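You operate a simulated robot arm through the tools that you are given. There is no shell and no other tool. Be economical: measure what you need, move in short steps, check, and stop when the job is done.

You are at the controls of a simulated robot arm. One attempt, no reset.

JOB
Level the thickness gauge first, then probe the block on the turntable.
Fine: turn the levelling wheel till the bubble is between its two lines; leave the probe down.
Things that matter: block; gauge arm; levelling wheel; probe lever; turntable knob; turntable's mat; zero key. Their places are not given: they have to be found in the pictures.

Only the result counts: the job must be done as asked and must still hold three seconds after the hand-in. Knocking over, shifting, dropping, spilling or breaking anything else fails it.

ROBOT AND FRAMES
A 7-joint arm with a two-finger parallel gripper, fixed in place. Base frame: the origin is at the foot of the arm, x ahead of it, y to its left, z up; the work surface is at about z = 740. Units: mm, rad, N and s.
With the tool pointing down near the work surface it reaches from about 300 to 680 mm from the base axis. Its first joint turns from -1.152 to 1.152 rad. Payload 1.57 kg.
Tool frame: the origin (TCP) lies between the finger pads and is the grasp point; the fingertips stand 30 mm ahead of it; z points along the fingers, y is the line along which they close. The gripper opens to 110 mm. The fingers are 24 mm wide and 12 mm thick; the gripper's body (48 by 112 mm) begins 78 mm behind the TCP.
Orientation is that of the tool frame in the base frame, as a unit quaternion [x, y, z, w]. With the fingers straight down and closing along the base's y, the tool's x points along the base's -x, its y along +y and its z along -z.

CONTROLS
- The arm moves only by the tool drive_tool. Its argument "targets" is a list of rows, each an object (a shift or turn left out is 0, a gripper value left out holds the last) with "travel": the shift along the base's x, y, z in units of 50 mm (1.0 is 50 mm), a list of three; "delta_rot": the turn, a rotation vector about the base's x, y, z in units of 5 degrees (1.0 is 5 degrees), a list of three; "grip": the gripper command, from -1 (fully open) to 1 (shut), values between in proportion. In form: [{"travel": [dx, dy, dz], "delta_rot": [rx, ry, rz], "grip": grip}, ...]. A call has 1 to 8 rows; each row shifts and turns the commanded pose from where the row before left it. A call with a number of a shift or a turn outside -1 to 1 is refused whole. Rows are played at 5 a second. More than 50 mm and 0.15 rad between two rows, or a gripper value outside its range, and nothing of the call is played. A pose out of reach is approached as far as the arm can. The call stops where the force on the tool passes 50 N (or 10 N more than at its start, if that is more) or the arm is blocked; 0.2 s more then pass. Each finger travels about 108 mm/s and halts on what it meets, pressing with about 22 N; the grip force reading is that of the motor and also rises with nothing between the fingers. The clock runs only during rows and for 0.2 s after the last one: add rows that do not move to give the fingers time. It gives the time, the measured TCP pose, the force on the tool (base axes), the opening and the grip force at its end, in the units of the frame above (readings bear some noise), with the torque about the TCP (base axes, N m) and any sound that the robot's microphone picked up, and new pictures: "show" is both (left out), scene, wrist or none.
- Cameras (640 x 400 px; columns grow to the right, rows downward): "scene" is fixed at [165.2, -389.3, 1414.9]; the picture's right is [0.78, -0.63, 0.00], its down [-0.30, -0.37, -0.88] and it looks along [0.55, 0.69, -0.48] (base axes); focal length 260 px, centre (320, 200). "wrist" rides on the gripper at [70, 16, -141] in the tool frame; the picture's right is [-0.23, 0.97, 0.00], its down [-0.85, -0.20, -0.48] and it looks along [-0.47, -0.11, 0.88] (tool axes); focal length 222 px, centre (320, 200).
- point_at(camera, pixels): there is no depth. For up to 12 entries [column, row, z] of the newest picture of that camera ("zoom" is the newest enlarged one), the place [x, y] in the base frame at which the ray of that pixel passes the height z, good to about 2 mm. It takes no simulated time.
- zoom(camera, box): a new picture of the part [left, top, right, bottom] of that camera's present view, enlarged. It takes no simulated time.
- close_job(): hands the job in; it is judged then, once.

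Work in short steps. Measure before you move; look again where a grasp or a placing could have gone wrong, and mend it. You have 80 turns and 200 pictures in all, those below and enlarged ones among them. Open the gripper and draw the arm clear of the work before you hand the job in, unless the task says otherwise; then end with one line.

The tools are called by a JSON object that holds its "api" and its "payload". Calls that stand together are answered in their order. drive_tool: Moves the arm, as the interface text tells. Its arguments: {"type":"object","properties":{"targets":{"type":"array","items":{"type":"object","properties":{"travel":{"type":"array","items":{"type":"number"}},"delta_rot":{"type":"array","items":{"type":"number"}},"grip":{"type":"number"}}}},"show":{"type":"string","enum":["both","scene","wrist","none"]}},"required":["targets"]} The other tools are called the same way: point_at (camera, pixels) gives the place at which the rays of pixels pass given heights; zoom (camera, box) takes an enlarged picture of a part of a camera's view; close_job () hands the job in.

At the start:

```text
time_s: 0.0
tool_pos: [445.5, 111.1, 1228.3]
ee_rot: [0.0, 1.0, 0.001, 0.001]
contact_force: [0.2, -0.1, 0.1]
ft_torque: [0.0, 0.01, -0.01]
gripper_width: 110.0
grasp_force: 0.0
```

scene: 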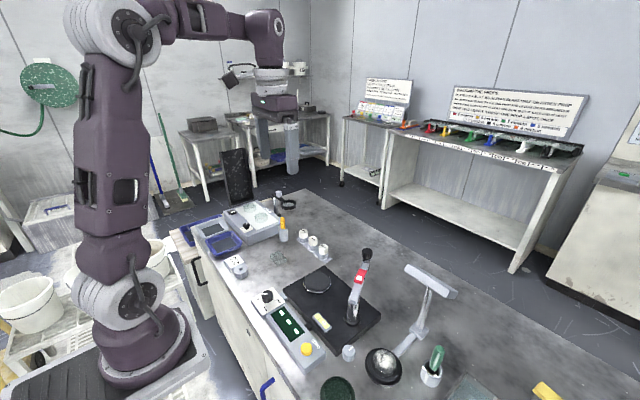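
wrist: 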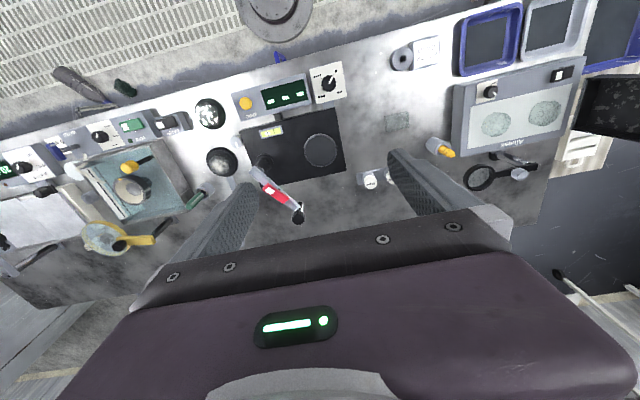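

I see a black plate with a round table and a red-marked lever near scene (330,300). I zoom in to identify the parts.

{"api": "zoom", "payload": {"camera": "scene", "box": [230, 230, 390, 330]}}

{"api": "zoom", "payload": {"camera": "scene", "box": [230, 280, 400, 400]}}

{"api": "zoom", "payload": {"camera": "wrist", "box": [200, 60, 400, 230]}}

{"api": "zoom", "payload": {"camera": "wrist", "box": [0, 90, 220, 260]}}

```text
4.00 times, centred on (310, 280) of scene
```

zoom: 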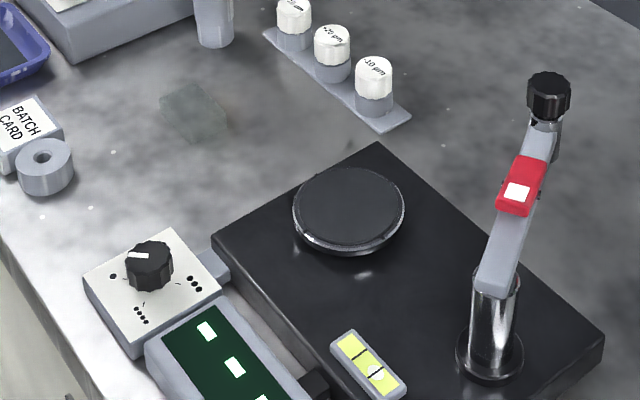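

```text
3.33 times, centred on (315, 340) of scene
```

zoom: 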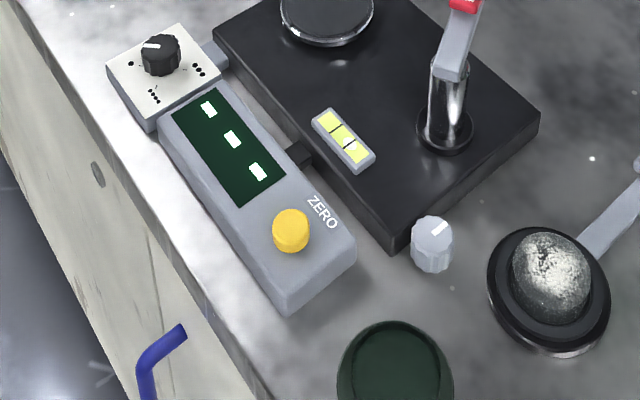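

```text
2.35 times, centred on (300, 145) of wrist
```

zoom: 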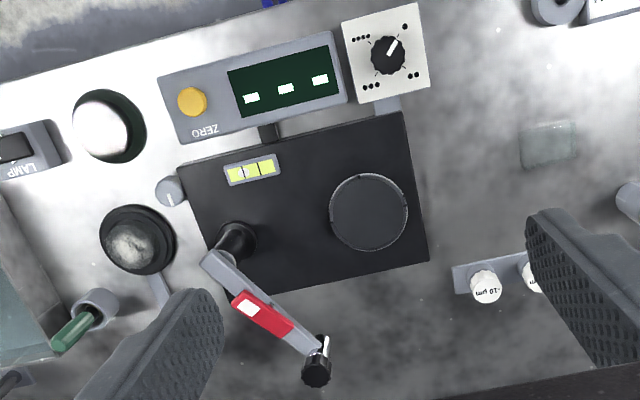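

```text
2.35 times, centred on (110, 175) of wrist
```

zoom: 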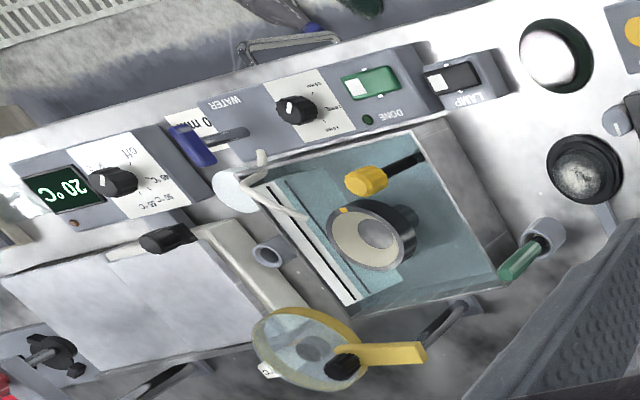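

The silver wheel with the white mark sits at the plate's corner, the bubble vial is on the plate, and a glassy piece lies behind the knob box. I measure places from both cameras.

{"api": "point_at", "payload": {"camera": "wrist", "pixels": [[396, 121, 745], [320, 150, 760], [271, 141, 760], [253, 140, 765], [330, 83, 780], [297, 214, 850], [272, 162, 840], [260, 102, 765], [370, 181, 760]]}}

{"api": "point_at", "payload": {"camera": "scene", "pixels": [[278, 258, 745], [317, 282, 760], [322, 321, 760], [348, 350, 765], [267, 296, 780], [367, 254, 850], [354, 302, 840], [302, 349, 770], [324, 249, 760]]}}

{"api": "zoom", "payload": {"camera": "scene", "box": [255, 240, 303, 270]}}

{"api": "zoom", "payload": {"camera": "scene", "box": [330, 240, 394, 330]}}

{"api": "zoom", "payload": {"camera": "scene", "box": [300, 306, 372, 366]}}

```text
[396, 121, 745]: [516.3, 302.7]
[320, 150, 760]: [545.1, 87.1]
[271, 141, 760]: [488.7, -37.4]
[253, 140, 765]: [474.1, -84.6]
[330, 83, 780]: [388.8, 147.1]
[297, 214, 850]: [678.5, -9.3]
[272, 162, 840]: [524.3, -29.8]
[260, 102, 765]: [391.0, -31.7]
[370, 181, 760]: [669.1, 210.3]
```

```text
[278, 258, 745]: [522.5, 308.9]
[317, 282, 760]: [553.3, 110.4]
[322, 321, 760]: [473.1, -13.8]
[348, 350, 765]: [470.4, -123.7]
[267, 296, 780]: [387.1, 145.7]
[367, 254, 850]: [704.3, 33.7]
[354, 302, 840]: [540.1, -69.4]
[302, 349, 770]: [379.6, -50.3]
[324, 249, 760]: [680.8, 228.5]
```

```text
13.33 times, centred on (279, 255) of scene
```

zoom: 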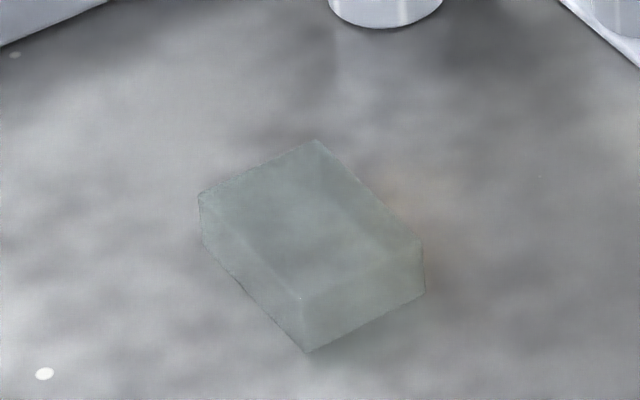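

```text
4.44 times, centred on (362, 285) of scene
```

zoom: 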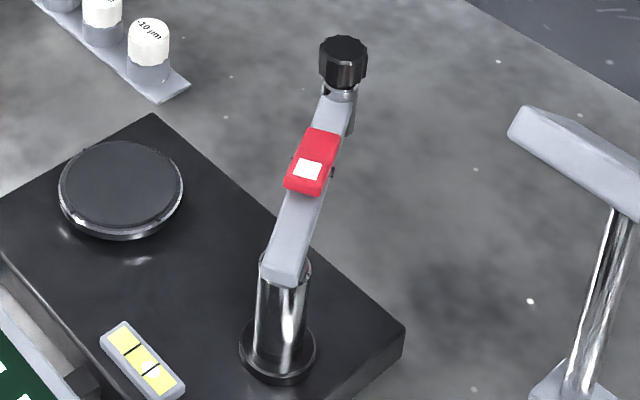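

```text
6.67 times, centred on (336, 336) of scene
```

zoom: 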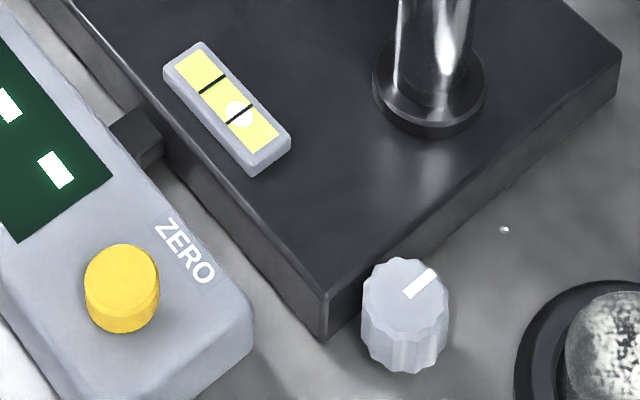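

Zoom scaling was off for a few pixels, so I re-measure the wheel, zero key, pivot and probe knob with corrected wrist pixels.

{"api": "point_at", "payload": {"camera": "wrist", "pixels": [[236, 141, 765], [271, 132, 780], [298, 218, 880], [263, 164, 840], [246, 103, 780]]}}

{"api": "point_at", "payload": {"camera": "scene", "pixels": [[348.5, 350, 765], [322.5, 321.5, 780], [367, 253, 880], [352, 303, 840], [306, 348, 780]]}}

```text
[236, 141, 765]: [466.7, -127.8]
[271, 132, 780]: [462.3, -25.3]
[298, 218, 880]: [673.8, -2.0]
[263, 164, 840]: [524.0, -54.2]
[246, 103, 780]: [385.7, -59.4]
```

```text
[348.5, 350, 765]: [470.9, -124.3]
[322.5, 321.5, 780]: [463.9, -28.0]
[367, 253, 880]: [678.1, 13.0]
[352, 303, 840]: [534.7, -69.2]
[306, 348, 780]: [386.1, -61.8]
```

The wheel top is near (468,-126,765), the mat near (537,89,788), and the probe knob near (665,2,895). I move above the wheel at a safe height and look.

{"api": "drive_tool", "payload": {"targets": [{"travel": [0, -0.9, -0.8]}, {"travel": [0, -0.9, -0.9]}, {"travel": [0.1, -0.9, -0.9]}, {"travel": [0.1, -0.9, -0.9]}, {"travel": [0.2, -0.9, -0.9]}, {"travel": [0.05, -0.24, 0]}, {}]}}

```text
refused: row 1 steps farther than a row can; nothing moved
```

The rows were too long as vectors; I use smaller steps.

{"api": "drive_tool", "payload": {"targets": [{"travel": [0, -0.7, -0.68]}, {"travel": [0, -0.7, -0.68]}, {"travel": [0.1, -0.7, -0.68]}, {"travel": [0.1, -0.7, -0.68]}, {"travel": [0.1, -0.7, -0.68]}, {"travel": [0.1, -0.7, -0.68]}, {"travel": [0.05, -0.54, -0.48]}, {}]}}

```text
time_s: 1.8
tool_pos: [466.8, -127.4, 995.7]
ee_rot: [0.001, 1.0, 0.0, 0.0]
contact_force: [0.1, 0.4, 0.1]
ft_torque: [0.02, -0.01, -0.01]
gripper_width: 110.1
grasp_force: 0.0
```

scene: 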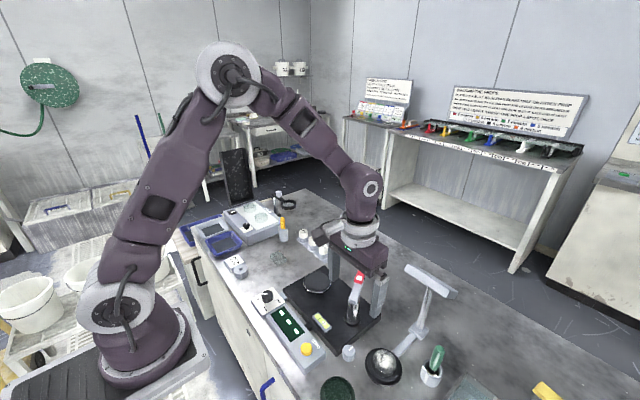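
wrist: 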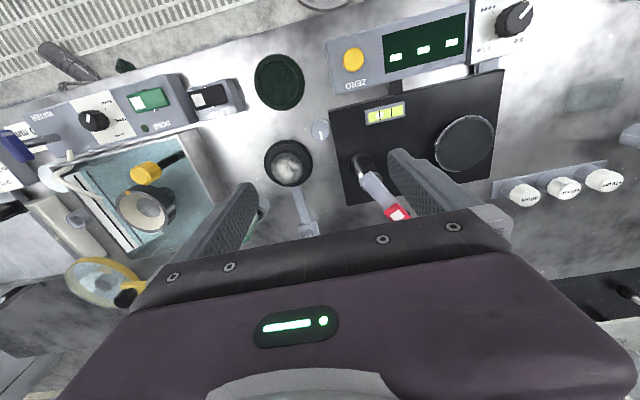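

I look closely at the surroundings of the wheel for finger clearance.

{"api": "zoom", "payload": {"camera": "wrist", "box": [240, 80, 416, 190]}}

{"api": "zoom", "payload": {"camera": "scene", "box": [310, 250, 470, 350]}}

{"api": "point_at", "payload": {"camera": "wrist", "pixels": [[320, 129, 767], [288, 162, 760], [310, 228, 745], [305, 205, 760], [340, 112, 770], [345, 205, 770]]}}

{"api": "point_at", "payload": {"camera": "scene", "pixels": [[348.5, 350, 767], [384, 365, 760], [407, 268, 900], [457, 298, 900], [422, 330, 745]]}}

```text
3.64 times, centred on (328, 135) of wrist
```

zoom: 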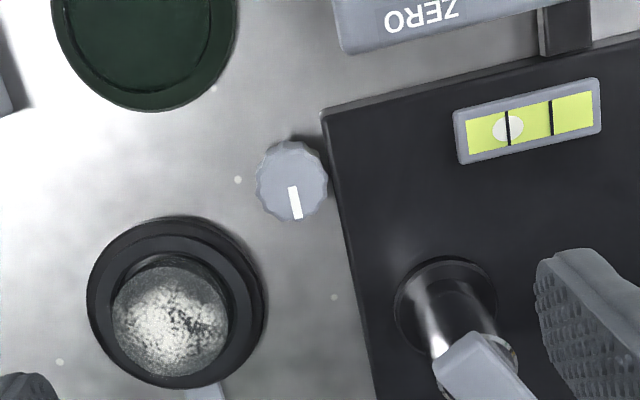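

```text
4.00 times, centred on (390, 300) of scene
```

zoom: 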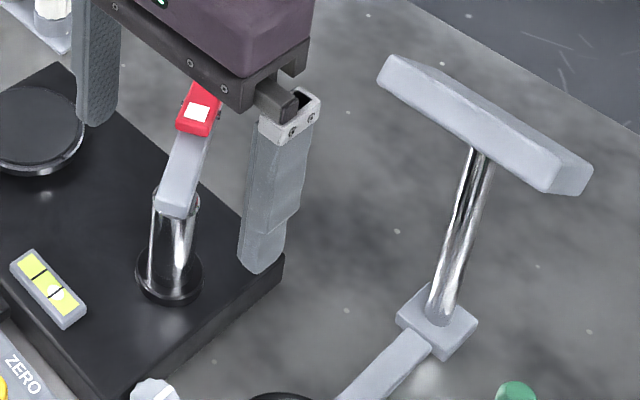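

```text
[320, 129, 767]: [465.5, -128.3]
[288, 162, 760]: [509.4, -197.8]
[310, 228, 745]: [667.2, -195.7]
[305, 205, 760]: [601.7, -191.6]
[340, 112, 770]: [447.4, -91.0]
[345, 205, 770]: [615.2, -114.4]
```

```text
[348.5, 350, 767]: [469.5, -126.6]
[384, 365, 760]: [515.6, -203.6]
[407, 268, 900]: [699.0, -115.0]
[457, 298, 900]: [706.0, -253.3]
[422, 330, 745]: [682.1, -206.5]
```

The wheel nearly touches the plate, so the fingers must close along x, beside the wheel. I measure the plate edge, then turn the tool by 90° about z (in two calls) and look.

{"api": "point_at", "payload": {"camera": "wrist", "pixels": [[329.3, 111, 772], [343, 190, 772], [309.8, 129, 775], [330.2, 129, 775], [320, 119, 775], [320, 141, 775]]}}

{"api": "drive_tool", "payload": {"targets": [{"delta_rot": [0, 0, 1]}, {"delta_rot": [0, 0, 1]}, {"delta_rot": [0, 0, 1]}, {"delta_rot": [0, 0, 1]}, {"delta_rot": [0, 0, 1]}, {"delta_rot": [0, 0, 1]}, {"delta_rot": [0, 0, 1]}, {"delta_rot": [0, 0, 1]}], "show": "none"}}

{"api": "drive_tool", "payload": {"targets": [{"delta_rot": [0, 0, 1]}, {"delta_rot": [0, 0, 1]}, {"delta_rot": [0, 0, 1]}, {"delta_rot": [0, 0, 1]}, {"delta_rot": [0, 0, 1]}, {"delta_rot": [0, 0, 1]}, {"delta_rot": [0, 0, 1]}, {"delta_rot": [0, 0, 1]}], "show": "none"}}

{"api": "drive_tool", "payload": {"targets": [{"delta_rot": [0, 0, 1]}, {"delta_rot": [0, 0, 1]}, {"travel": [0, 0, -0.5], "grip": 0.1}, {"travel": [0, 0, -0.5]}, {"travel": [0, 0, -0.5]}, {}]}}

```text
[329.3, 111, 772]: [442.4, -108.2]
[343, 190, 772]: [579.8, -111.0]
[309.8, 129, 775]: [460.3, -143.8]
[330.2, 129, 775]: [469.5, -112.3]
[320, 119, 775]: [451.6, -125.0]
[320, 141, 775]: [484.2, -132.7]
```

```text
time_s: 3.6
tool_pos: [467.2, -126.8, 999.7]
ee_rot: [-0.342, 0.94, 0.0, 0.0]
contact_force: [-0.1, 0.6, -0.2]
ft_torque: [0.0, -0.03, -0.01]
gripper_width: 109.9
grasp_force: 0.0
```

```text
time_s: 5.4
tool_pos: [466.9, -126.4, 999.3]
ee_rot: [-0.643, 0.766, -0.001, 0.0]
contact_force: [-0.5, 0.5, 1.0]
ft_torque: [0.01, -0.01, 0.01]
gripper_width: 110.0
grasp_force: 0.0
```

```text
time_s: 6.8
tool_pos: [467.1, -126.4, 924.9]
ee_rot: [-0.707, 0.708, 0.001, 0.0]
contact_force: [-0.2, 0.1, 0.0]
ft_torque: [0.0, 0.01, 0.0]
gripper_width: 49.4
grasp_force: 0.1
```

scene: 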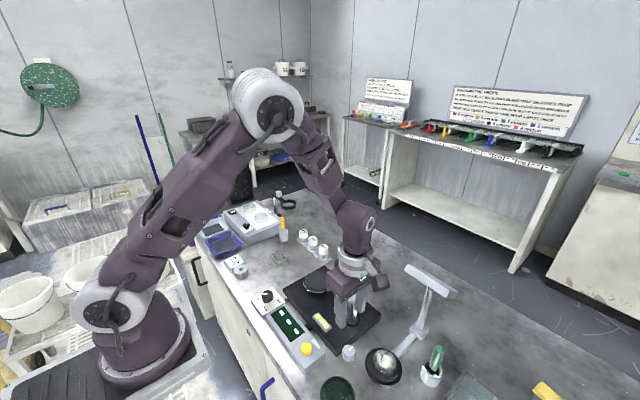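
wrist: 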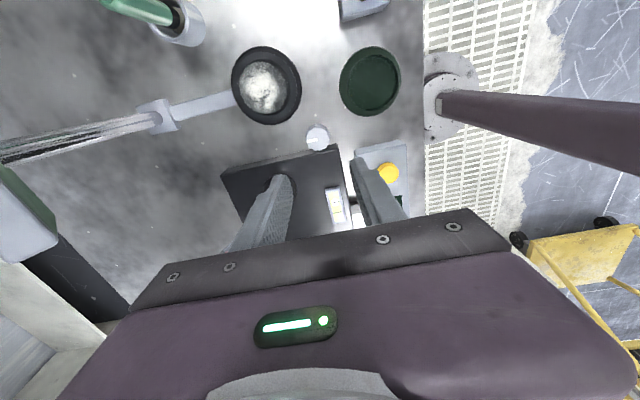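

Turned and partly closed; the wheel is at (317,138) and the vial at (336,205). I zoom to measure the wheel exactly and its height against the plate.

{"api": "zoom", "payload": {"camera": "wrist", "box": [272, 110, 368, 230]}}

{"api": "zoom", "payload": {"camera": "scene", "box": [310, 310, 374, 370]}}

{"api": "point_at", "payload": {"camera": "wrist", "pixels": [[317, 137, 775], [317, 137, 765], [317, 137, 785]]}}

{"api": "point_at", "payload": {"camera": "scene", "pixels": [[348.5, 350, 775], [348.5, 350, 765], [348.5, 350, 785]]}}

```text
3.33 times, centred on (320, 170) of wrist
```

zoom: 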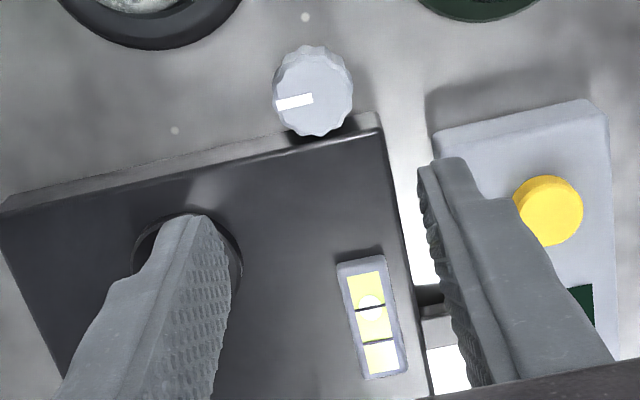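

```text
6.67 times, centred on (342, 340) of scene
```

zoom: 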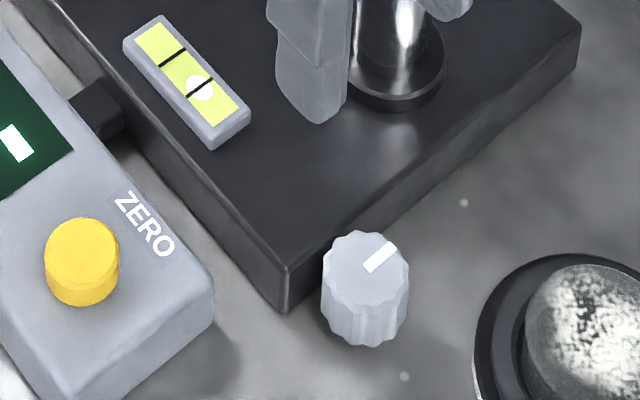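

```text
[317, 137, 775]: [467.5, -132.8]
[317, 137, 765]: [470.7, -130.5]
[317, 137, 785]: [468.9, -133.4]
```

```text
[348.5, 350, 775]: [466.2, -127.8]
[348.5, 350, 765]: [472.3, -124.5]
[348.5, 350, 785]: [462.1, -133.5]
```

The wheel centre is about (467.5,-130); its top is level with or above the plate. I descend to TCP z≈790 with fingers open to 50, then look.

{"api": "drive_tool", "payload": {"targets": [{"travel": [0, -0.07, -0.6]}, {"travel": [0, 0, -0.6]}, {"travel": [0, 0, -0.6]}, {"travel": [0, 0, -0.4]}, {"travel": [0, 0, -0.4]}, {}]}}

{"api": "zoom", "payload": {"camera": "wrist", "box": [240, 110, 400, 260]}}

{"api": "zoom", "payload": {"camera": "scene", "box": [310, 310, 374, 370]}}

```text
time_s: 8.2
tool_pos: [468.6, -130.1, 793.7]
ee_rot: [0.707, -0.707, 0.0, 0.0]
contact_force: [-0.3, 0.3, -0.6]
ft_torque: [-0.04, -0.01, 0.02]
gripper_width: 49.5
grasp_force: 0.1
```

scene: 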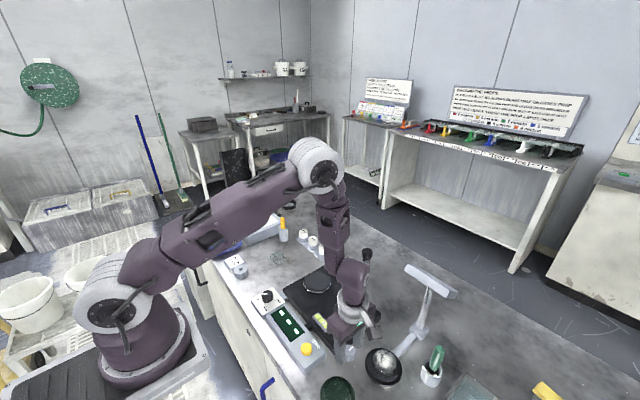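
wrist: 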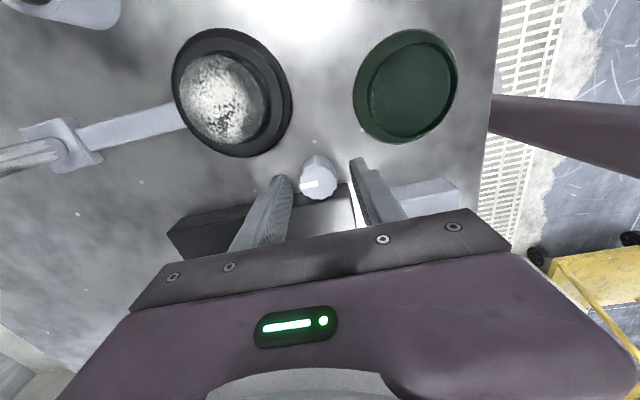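

```text
2.67 times, centred on (320, 185) of wrist
```

zoom: 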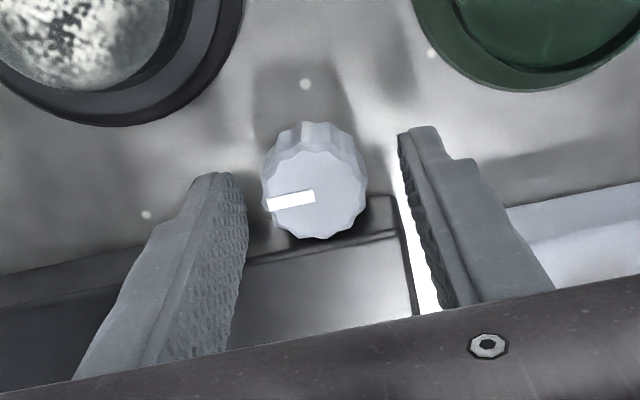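

```text
6.67 times, centred on (342, 340) of scene
```

zoom: 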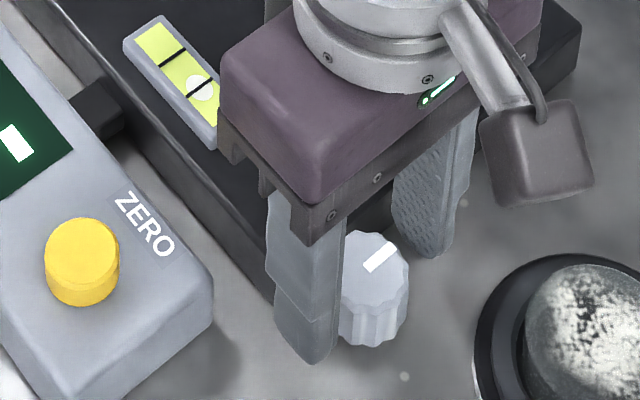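

The wheel sits between the fingers. I verify the centre with the wrist camera before closing.

{"api": "point_at", "payload": {"camera": "wrist", "pixels": [[318, 181, 770], [318, 181, 775], [318, 181, 780], [300, 182, 775], [337, 180, 775]]}}

{"api": "point_at", "payload": {"camera": "scene", "pixels": [[349.5, 351, 770], [349.5, 351, 775], [349.5, 351, 780]]}}

```text
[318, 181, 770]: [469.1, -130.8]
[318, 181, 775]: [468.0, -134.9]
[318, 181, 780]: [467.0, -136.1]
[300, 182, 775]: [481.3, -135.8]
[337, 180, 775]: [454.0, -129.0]
```

```text
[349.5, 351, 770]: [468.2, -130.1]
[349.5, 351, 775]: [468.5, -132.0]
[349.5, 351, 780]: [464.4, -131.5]
```

Centre is (468,-131.5), top z≈772. I lower about 8 mm and close.

{"api": "drive_tool", "payload": {"targets": [{"travel": [-0.01, -0.03, -0.16]}, {"grip": 0.5}, {}, {"grip": 0.6}, {}], "show": "none"}}

{"api": "zoom", "payload": {"camera": "scene", "box": [310, 310, 374, 370]}}

```text
time_s: 9.4
tool_pos: [468.4, -131.0, 785.9]
ee_rot: [0.707, -0.707, 0.001, -0.001]
contact_force: [14.6, 0.7, 4.0]
ft_torque: [0.17, -0.36, -0.05]
gripper_width: 35.2
grasp_force: 7.1
```

```text
6.67 times, centred on (342, 340) of scene
```

zoom: 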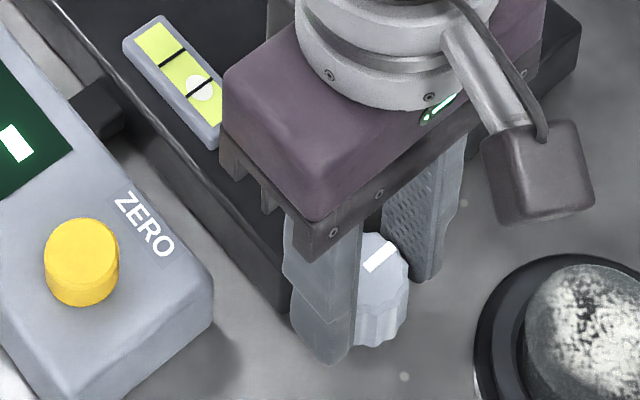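

One-sided force of +14.6 N in x: I shift 2 mm along +x to see whether it centres.

{"api": "drive_tool", "payload": {"targets": [{"travel": [0.04, 0, 0]}, {}], "show": "none"}}

```text
time_s: 10.0
tool_pos: [469.4, -132.6, 785.5]
ee_rot: [-0.707, 0.708, 0.0, 0.0]
contact_force: [12.5, 2.2, 4.2]
ft_torque: [0.12, -0.34, -0.01]
gripper_width: 32.6
grasp_force: 6.5
```

The force is falling and the fingers close further; shift another 2 mm.

{"api": "drive_tool", "payload": {"targets": [{"travel": [0.04, 0, 0]}, {"grip": 1}, {}, {}], "show": "wrist"}}

{"api": "zoom", "payload": {"camera": "wrist", "box": [240, 110, 400, 260]}}

{"api": "zoom", "payload": {"camera": "scene", "box": [310, 310, 374, 370]}}

```text
time_s: 11.0
tool_pos: [469.7, -132.2, 785.6]
ee_rot: [-0.706, 0.708, 0.002, -0.001]
contact_force: [-7.4, 3.4, 5.6]
ft_torque: [0.14, -0.05, 0.04]
gripper_width: 31.3
grasp_force: 39.9
```

wrist: 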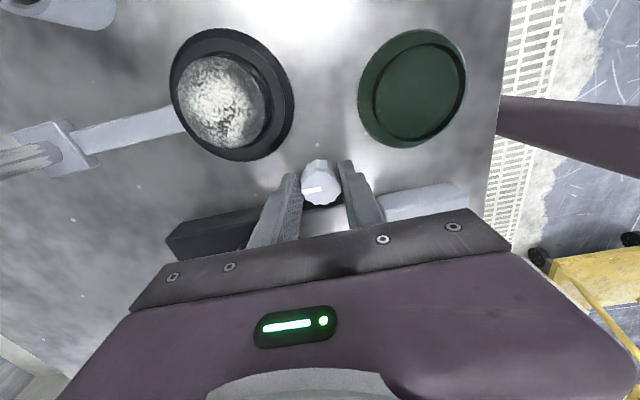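

```text
2.67 times, centred on (320, 185) of wrist
```

zoom: 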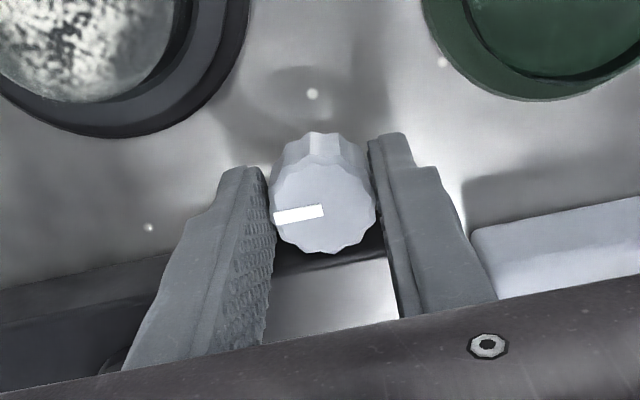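

```text
6.67 times, centred on (342, 340) of scene
```

zoom: 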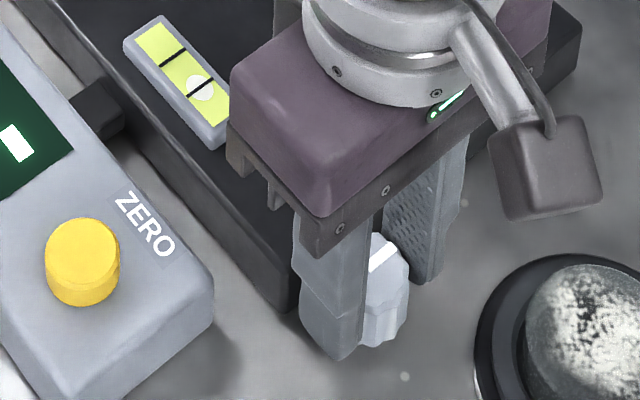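

The wheel is gripped (31 mm, 40 N). I turn by 10° counter-clockwise about z and look at the bubble.

{"api": "drive_tool", "payload": {"targets": [{"travel": [-0.02, 0, 0], "delta_rot": [0, 0, 1]}, {"delta_rot": [0, 0, 1]}, {}], "show": "none"}}

{"api": "zoom", "payload": {"camera": "scene", "box": [310, 310, 358, 340]}}

{"api": "zoom", "payload": {"camera": "wrist", "box": [240, 110, 400, 260]}}

```text
time_s: 11.8
tool_pos: [471.8, -131.7, 784.5]
ee_rot: [0.766, -0.643, 0.0, 0.0]
contact_force: [0.7, 6.1, -8.1]
ft_torque: [-0.04, 0.35, -0.02]
gripper_width: 31.5
grasp_force: 39.9
```

```text
13.33 times, centred on (334, 325) of scene
```

zoom: 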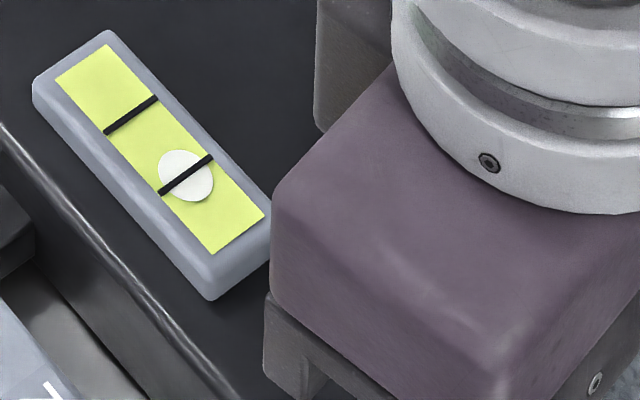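

```text
2.67 times, centred on (320, 185) of wrist
```

zoom: 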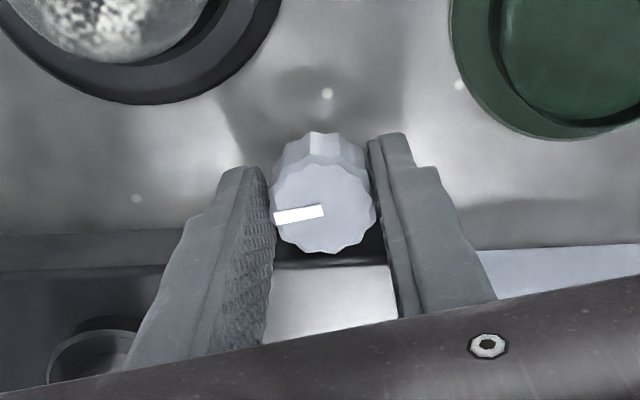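

The wheel turned with the fingers but the bubble hardly moved. I turn 25° the other way and compare with the same zoom.

{"api": "drive_tool", "payload": {"targets": [{"delta_rot": [0, 0, -1]}, {"delta_rot": [0, 0, -1]}, {"delta_rot": [0, 0, -1]}, {"delta_rot": [0, 0, -1]}, {"delta_rot": [0, 0, -1]}, {}], "show": "none"}}

{"api": "zoom", "payload": {"camera": "scene", "box": [310, 310, 358, 340]}}

```text
time_s: 13.2
tool_pos: [468.7, -132.2, 785.5]
ee_rot: [-0.608, 0.794, 0.001, -0.001]
contact_force: [-15.1, 7.0, -2.4]
ft_torque: [0.48, 0.0, 0.04]
gripper_width: 31.6
grasp_force: 39.9
```

```text
13.33 times, centred on (334, 325) of scene
```

zoom: 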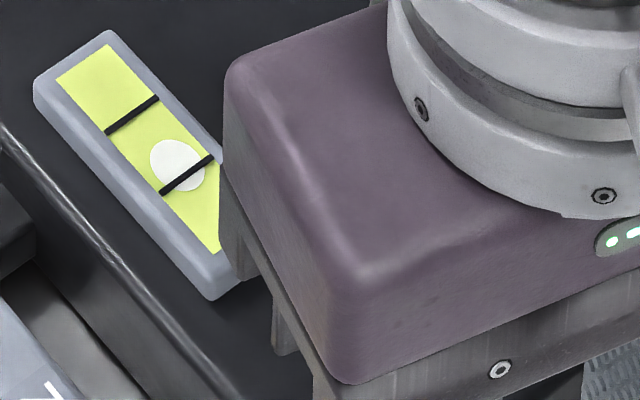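

Turning clockwise moves the bubble inward (about 13 zoom px per 25°; ~28 more needed, i.e. ~55°). I release a little, turn back 30°, regrip, and turn -30°.

{"api": "drive_tool", "payload": {"targets": [{"grip": 0.3}, {"delta_rot": [0, 0, 1]}, {"delta_rot": [0, 0, 1]}, {"delta_rot": [0, 0, 1]}, {"delta_rot": [0, 0, 1]}, {"delta_rot": [0, 0, 1]}, {"delta_rot": [0, 0, 1]}, {}], "show": "none"}}

{"api": "drive_tool", "payload": {"targets": [{"grip": 1}, {}, {}], "show": "none"}}

{"api": "drive_tool", "payload": {"targets": [{"delta_rot": [0, 0, -1]}, {"delta_rot": [0, 0, -1]}, {"delta_rot": [0, 0, -1]}, {"delta_rot": [0, 0, -1]}, {"delta_rot": [0, 0, -1]}, {"delta_rot": [0, 0, -1]}, {}], "show": "none"}}

{"api": "zoom", "payload": {"camera": "scene", "box": [310, 310, 358, 340]}}

```text
time_s: 15.0
tool_pos: [471.0, -132.0, 785.9]
ee_rot: [0.793, -0.609, 0.001, 0.0]
contact_force: [0.9, -0.2, -0.1]
ft_torque: [0.02, 0.0, -0.01]
gripper_width: 38.7
grasp_force: 0.1
```

```text
time_s: 15.8
tool_pos: [471.4, -131.7, 786.3]
ee_rot: [0.793, -0.609, 0.001, 0.0]
contact_force: [1.8, 0.4, 0.4]
ft_torque: [-0.02, 0.24, 0.02]
gripper_width: 31.7
grasp_force: 40.4
```

```text
time_s: 17.4
tool_pos: [469.7, -132.0, 786.5]
ee_rot: [-0.607, 0.795, 0.001, -0.001]
contact_force: [-21.2, 0.4, -2.4]
ft_torque: [0.09, 0.16, 0.07]
gripper_width: 31.6
grasp_force: 40.1
```

```text
13.33 times, centred on (334, 325) of scene
```

zoom: 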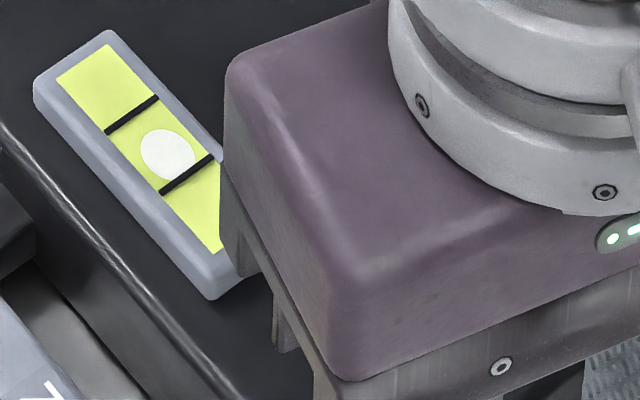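

The bubble is now at (167,155) against a target (159,145), so about 25° more. Another cycle, then check.

{"api": "drive_tool", "payload": {"targets": [{"grip": 0.3}, {"delta_rot": [0, 0, 1]}, {"delta_rot": [0, 0, 1]}, {"delta_rot": [0, 0, 1]}, {"delta_rot": [0, 0, 1]}, {"delta_rot": [0, 0, 1]}, {"delta_rot": [0, 0, 1]}, {}], "show": "none"}}

{"api": "drive_tool", "payload": {"targets": [{"grip": 1}, {}, {}], "show": "none"}}

{"api": "drive_tool", "payload": {"targets": [{"delta_rot": [0, 0, -1]}, {"delta_rot": [0, 0, -1]}, {"delta_rot": [0, 0, -1]}, {"delta_rot": [0, 0, -1]}, {"delta_rot": [0, 0, -1]}, {"delta_rot": [0, 0, -0.2]}, {}], "show": "none"}}

{"api": "zoom", "payload": {"camera": "scene", "box": [310, 310, 358, 340]}}

```text
time_s: 19.2
tool_pos: [470.7, -131.6, 787.3]
ee_rot: [0.793, -0.609, 0.0, 0.0]
contact_force: [0.9, 0.3, 0.2]
ft_torque: [0.01, -0.02, 0.01]
gripper_width: 38.3
grasp_force: 0.1
```

```text
time_s: 20.0
tool_pos: [470.7, -131.6, 786.1]
ee_rot: [0.793, -0.609, 0.0, 0.0]
contact_force: [4.1, 1.5, -3.2]
ft_torque: [0.04, 0.19, -0.01]
gripper_width: 31.5
grasp_force: 39.9
```

```text
time_s: 21.6
tool_pos: [470.0, -132.2, 786.4]
ee_rot: [-0.634, 0.773, 0.0, -0.002]
contact_force: [-10.5, -7.0, -22.1]
ft_torque: [-0.28, -0.26, 0.03]
gripper_width: 31.3
grasp_force: 39.9
```

```text
13.33 times, centred on (334, 325) of scene
```

zoom: 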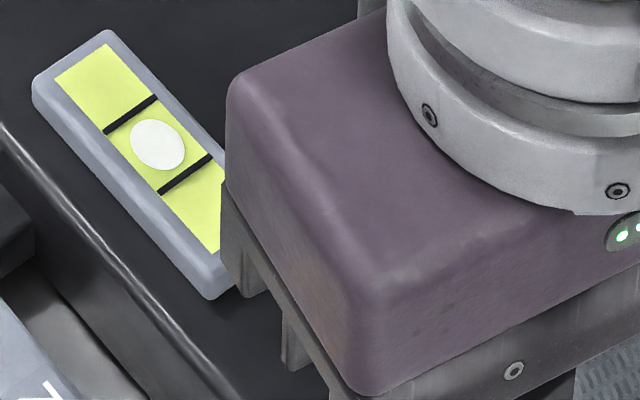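

The bubble is centred. I release, rise straight up, and check it stays.

{"api": "drive_tool", "payload": {"targets": [{"grip": 0.2}, {}, {"travel": [0, 0, 0.6]}, {"travel": [0, 0, 0.9]}, {"travel": [0, 0, 0.9]}, {"travel": [0, 0, 0.9]}, {"travel": [0, 0, 0.9]}, {}], "show": "none"}}

{"api": "zoom", "payload": {"camera": "scene", "box": [300, 300, 372, 360]}}

```text
time_s: 23.4
tool_pos: [474.7, -130.7, 997.1]
ee_rot: [-0.636, 0.772, 0.0, 0.0]
contact_force: [0.3, -0.3, 0.3]
ft_torque: [0.01, -0.01, -0.03]
gripper_width: 43.8
grasp_force: 0.0
```

```text
6.67 times, centred on (336, 330) of scene
```

zoom: 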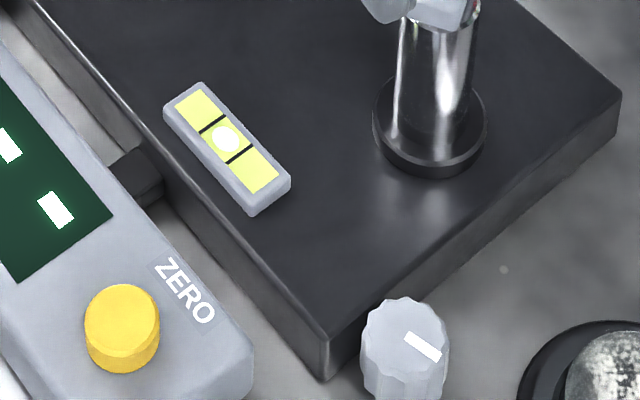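

Level and stable. Now I measure the glass block's corners, and move over to it with the wrist camera, opening the fingers and turning back.

{"api": "point_at", "payload": {"camera": "scene", "pixels": [[278.1, 266.4, 740], [277.65, 262.35, 756], [277.65, 262.35, 760], [269.85, 254.6, 758], [278.6, 250.5, 758], [286.7, 258.75, 758], [277.65, 262.35, 758], [286.9, 262, 740], [270, 258.5, 740]]}}

{"api": "drive_tool", "payload": {"targets": [{"delta_rot": [0, 0, -1], "travel": [0, 0.9, 0], "grip": -1}, {"delta_rot": [0, 0, -1], "travel": [0, 0.9, 0]}, {"delta_rot": [0, 0, -1], "travel": [0, 0.9, 0]}, {"delta_rot": [0, 0, -1], "travel": [0, 0.9, 0]}, {"delta_rot": [0, 0, -1], "travel": [0, 0.9, 0]}, {"delta_rot": [0, 0, -1], "travel": [0, 0.9, 0]}, {"delta_rot": [0, 0, -1], "travel": [0, 0.9, 0]}, {"delta_rot": [0, 0, -1], "travel": [0, 0.9, 0]}], "show": "none"}}

{"api": "drive_tool", "payload": {"targets": [{"delta_rot": [0, 0, -1], "travel": [0.3, 0.5, 0]}, {"delta_rot": [0, 0, -1], "travel": [0.3, 0.5, 0]}, {"delta_rot": [0, 0, -1], "travel": [0.2, 0.4, 0]}, {"delta_rot": [0, 0, -1]}, {"delta_rot": [0, 0, -1]}, {"delta_rot": [0, 0, -1]}, {"delta_rot": [0, 0, -1]}, {"delta_rot": [0, 0, -1]}]}}

{"api": "zoom", "payload": {"camera": "wrist", "box": [240, 60, 400, 210]}}

```text
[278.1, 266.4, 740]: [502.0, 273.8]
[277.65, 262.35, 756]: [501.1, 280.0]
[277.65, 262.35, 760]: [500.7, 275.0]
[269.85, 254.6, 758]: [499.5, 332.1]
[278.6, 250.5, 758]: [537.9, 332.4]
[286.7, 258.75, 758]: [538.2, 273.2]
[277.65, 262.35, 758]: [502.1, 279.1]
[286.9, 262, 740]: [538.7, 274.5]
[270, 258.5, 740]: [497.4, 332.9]
```

```text
time_s: 25.2
tool_pos: [469.9, 229.8, 995.3]
ee_rot: [-0.332, 0.943, 0.0, 0.0]
contact_force: [0.5, -1.2, -0.1]
ft_torque: [-0.03, -0.03, -0.01]
gripper_width: 110.0
grasp_force: 0.1
```

```text
time_s: 27.0
tool_pos: [510.2, 299.2, 997.3]
ee_rot: [0.01, 1.0, 0.001, 0.0]
contact_force: [-0.1, 0.5, 0.9]
ft_torque: [-0.01, 0.02, -0.02]
gripper_width: 109.6
grasp_force: 0.0
```

scene: 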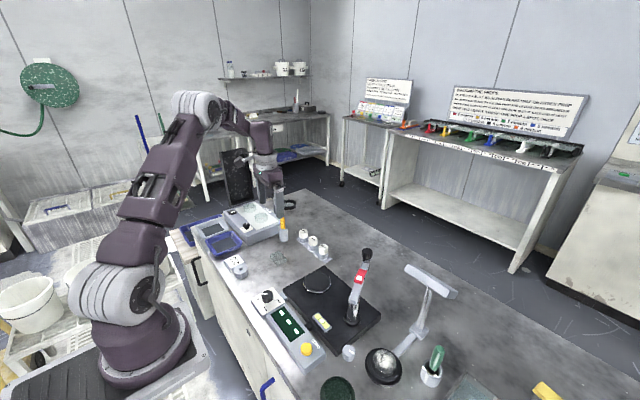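
wrist: 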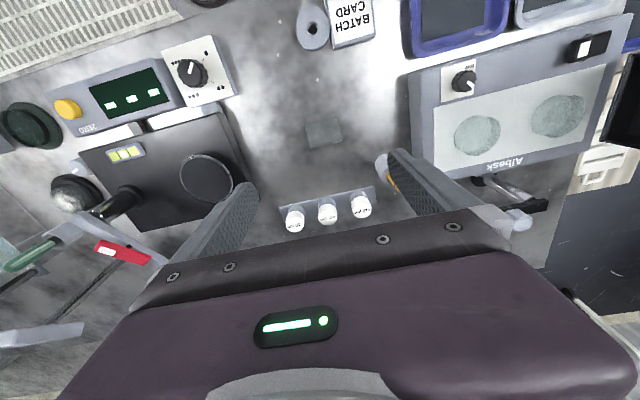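

```text
2.67 times, centred on (320, 135) of wrist
```

zoom: 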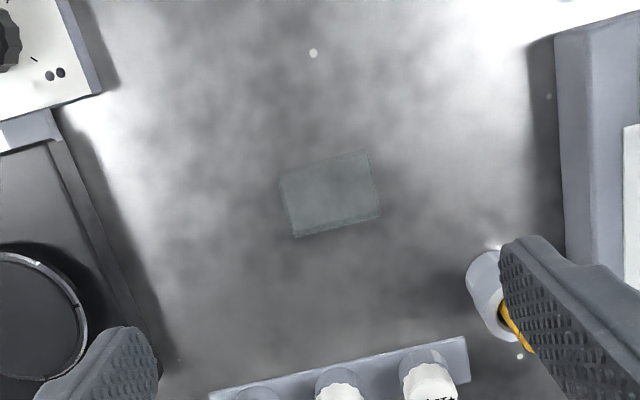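

The block is axis-aligned, x 500–538, y 275–332, z 740–758. I check the neighbours' distances before descending.

{"api": "point_at", "payload": {"camera": "wrist", "pixels": [[384, 172, 745], [328, 210, 745], [323.5, 132, 758], [305, 129, 758], [338, 116.5, 758], [342, 141, 758], [310.5, 148, 758]]}}

{"api": "zoom", "payload": {"camera": "scene", "box": [200, 190, 340, 290]}}

```text
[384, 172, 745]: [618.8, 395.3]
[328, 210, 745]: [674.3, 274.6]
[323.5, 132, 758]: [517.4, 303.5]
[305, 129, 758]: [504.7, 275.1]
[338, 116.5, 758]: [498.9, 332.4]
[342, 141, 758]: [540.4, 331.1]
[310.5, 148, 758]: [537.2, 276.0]
```

```text
4.00 times, centred on (270, 240) of scene
```

zoom: 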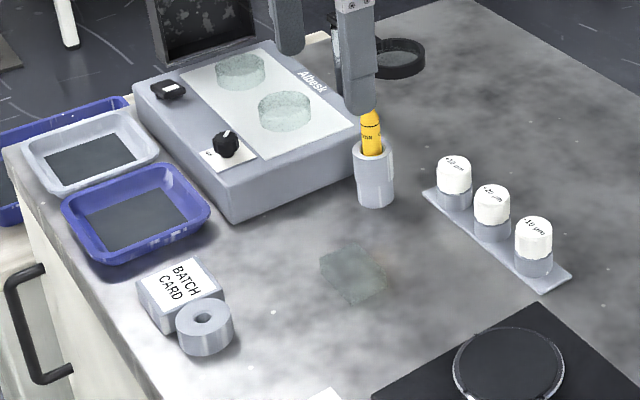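

Neighbours are clear (pen holder at y≈395, tray at x≈670). I centre and descend to TCP z≈774 with the fingers at about 84 mm.

{"api": "drive_tool", "payload": {"targets": [{"travel": [0.16, 0.09, 0], "delta_rot": [0, 0, 0.23], "grip": -0.5}, {"travel": [0, 0, -0.9]}, {"travel": [0, 0, -0.9]}, {"travel": [0, 0, -0.9]}, {"travel": [0, 0, -0.8]}, {"travel": [0, 0, -0.5]}, {}]}}

{"api": "zoom", "payload": {"camera": "scene", "box": [240, 220, 320, 280]}}

```text
time_s: 28.6
tool_pos: [518.6, 303.4, 797.7]
ee_rot: [-0.001, 1.0, 0.0, -0.001]
contact_force: [-0.7, 0.8, 0.0]
ft_torque: [0.01, 0.01, -0.02]
gripper_width: 82.6
grasp_force: 0.0
```

scene: 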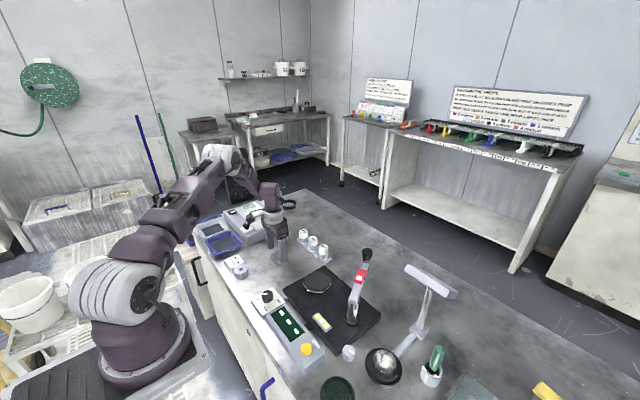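
wrist: 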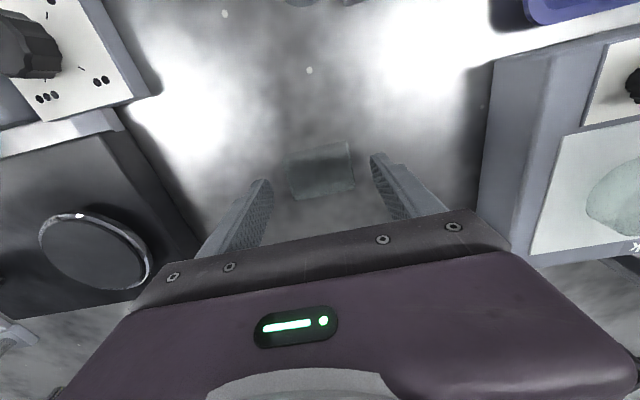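

```text
6.67 times, centred on (280, 250) of scene
```

zoom: 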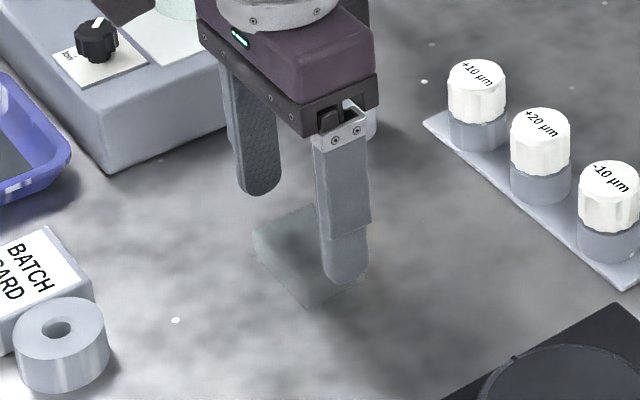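

Aligned over the block. I go down 22 mm and close gently.

{"api": "drive_tool", "payload": {"targets": [{"travel": [0, 0, -0.3]}, {"travel": [0, 0, -0.15]}, {"grip": 0.1}, {}, {"grip": 0.4}, {}], "show": "wrist"}}

```text
time_s: 30.0
tool_pos: [519.2, 303.6, 774.1]
ee_rot: [-0.001, 1.0, 0.0, 0.0]
contact_force: [1.1, 0.3, 1.3]
ft_torque: [0.09, -0.06, -0.02]
gripper_width: 57.2
grasp_force: 22.2
```

wrist: 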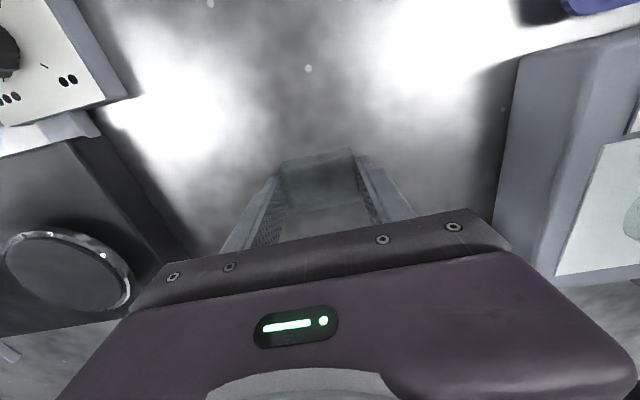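

Gripped at 57 mm. I lift to about z 900 and carry it toward the turntable, stopping short to measure the mat.

{"api": "drive_tool", "payload": {"targets": [{"travel": [0, 0, 0.3], "grip": 0.6}, {"travel": [0, 0, 0.7]}, {"travel": [0, 0, 0.8]}, {"travel": [0, 0, 0.7]}, {"travel": [0.05, -0.6, 0.0]}, {"travel": [0.05, -0.6, 0.0]}, {"travel": [0.05, -0.6, 0.0]}, {}]}}

{"api": "zoom", "payload": {"camera": "scene", "box": [260, 230, 388, 320]}}

{"api": "zoom", "payload": {"camera": "wrist", "box": [140, 80, 380, 240]}}

```text
time_s: 31.8
tool_pos: [525.7, 212.2, 899.0]
ee_rot: [-0.001, 1.0, -0.001, 0.001]
contact_force: [0.3, 0.3, -1.0]
ft_torque: [-0.01, 0.0, 0.01]
gripper_width: 57.4
grasp_force: 22.4
```

scene: 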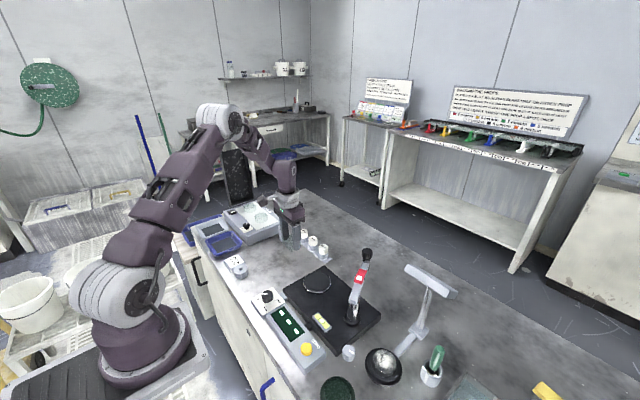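
wrist: 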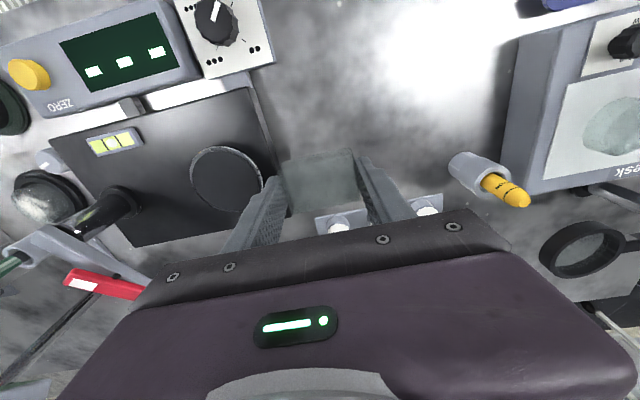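

```text
4.44 times, centred on (324, 275) of scene
```

zoom: 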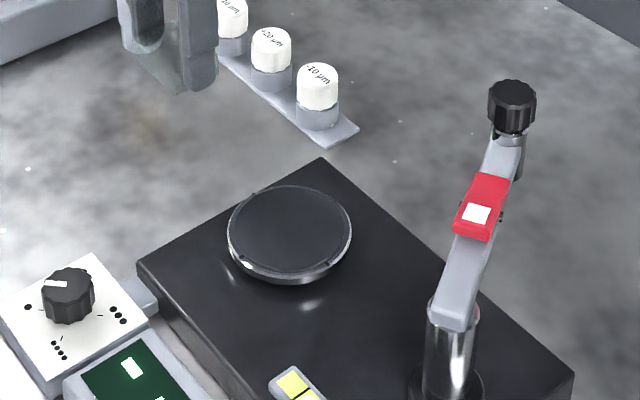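

```text
2.50 times, centred on (260, 160) of wrist
```

zoom: 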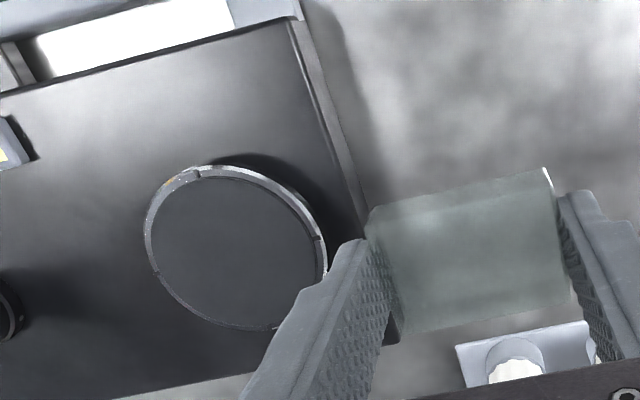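

I triangulate the mat's centre from both views.

{"api": "point_at", "payload": {"camera": "wrist", "pixels": [[226.8, 181, 780], [226.8, 181, 788], [226.8, 181, 796], [191, 177, 788], [262, 184, 788]]}}

{"api": "point_at", "payload": {"camera": "scene", "pixels": [[317.3, 281.8, 780], [317.3, 281.8, 788], [317.3, 281.8, 796], [303.5, 282, 788], [331, 282, 788]]}}

```text
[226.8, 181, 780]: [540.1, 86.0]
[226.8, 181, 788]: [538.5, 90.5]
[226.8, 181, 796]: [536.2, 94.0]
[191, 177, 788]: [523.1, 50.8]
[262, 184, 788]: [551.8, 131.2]
```

```text
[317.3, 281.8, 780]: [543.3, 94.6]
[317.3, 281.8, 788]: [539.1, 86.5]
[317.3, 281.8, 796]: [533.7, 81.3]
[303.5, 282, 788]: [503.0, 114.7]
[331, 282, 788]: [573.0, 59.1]
```

Mat centre is (539,88.5), z≈785, radius ≈45. I move over it and lower to about TCP z 832.

{"api": "drive_tool", "payload": {"targets": [{"travel": [0.07, -0.6, 0]}, {"travel": [0.07, -0.6, 0]}, {"travel": [0.07, -0.6, 0]}, {"travel": [0.06, -0.68, 0]}, {"travel": [0, 0, -0.6]}, {"travel": [0, 0, -0.6]}, {}]}}

{"api": "zoom", "payload": {"camera": "scene", "box": [270, 240, 366, 310]}}

{"api": "zoom", "payload": {"camera": "wrist", "box": [220, 110, 420, 250]}}

```text
time_s: 33.4
tool_pos: [539.8, 89.8, 839.0]
ee_rot: [-0.001, 1.0, 0.0, 0.0]
contact_force: [-1.0, -0.2, -1.4]
ft_torque: [-0.03, 0.03, 0.01]
gripper_width: 57.2
grasp_force: 21.6
```

scene: 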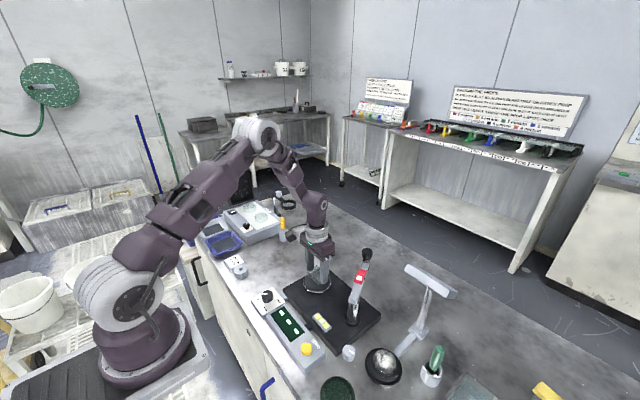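
wrist: 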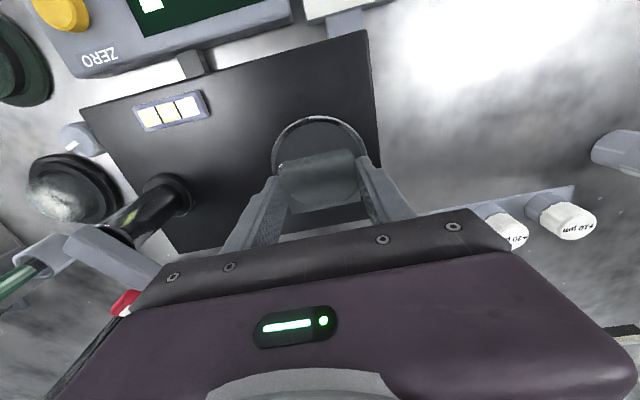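

```text
5.71 times, centred on (318, 275) of scene
```

zoom: 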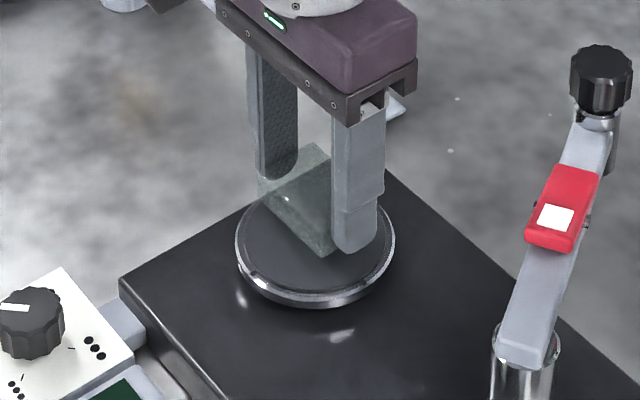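

```text
2.86 times, centred on (320, 180) of wrist
```

zoom: 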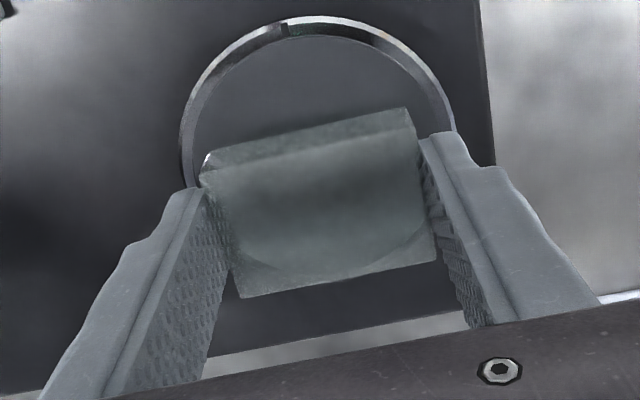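

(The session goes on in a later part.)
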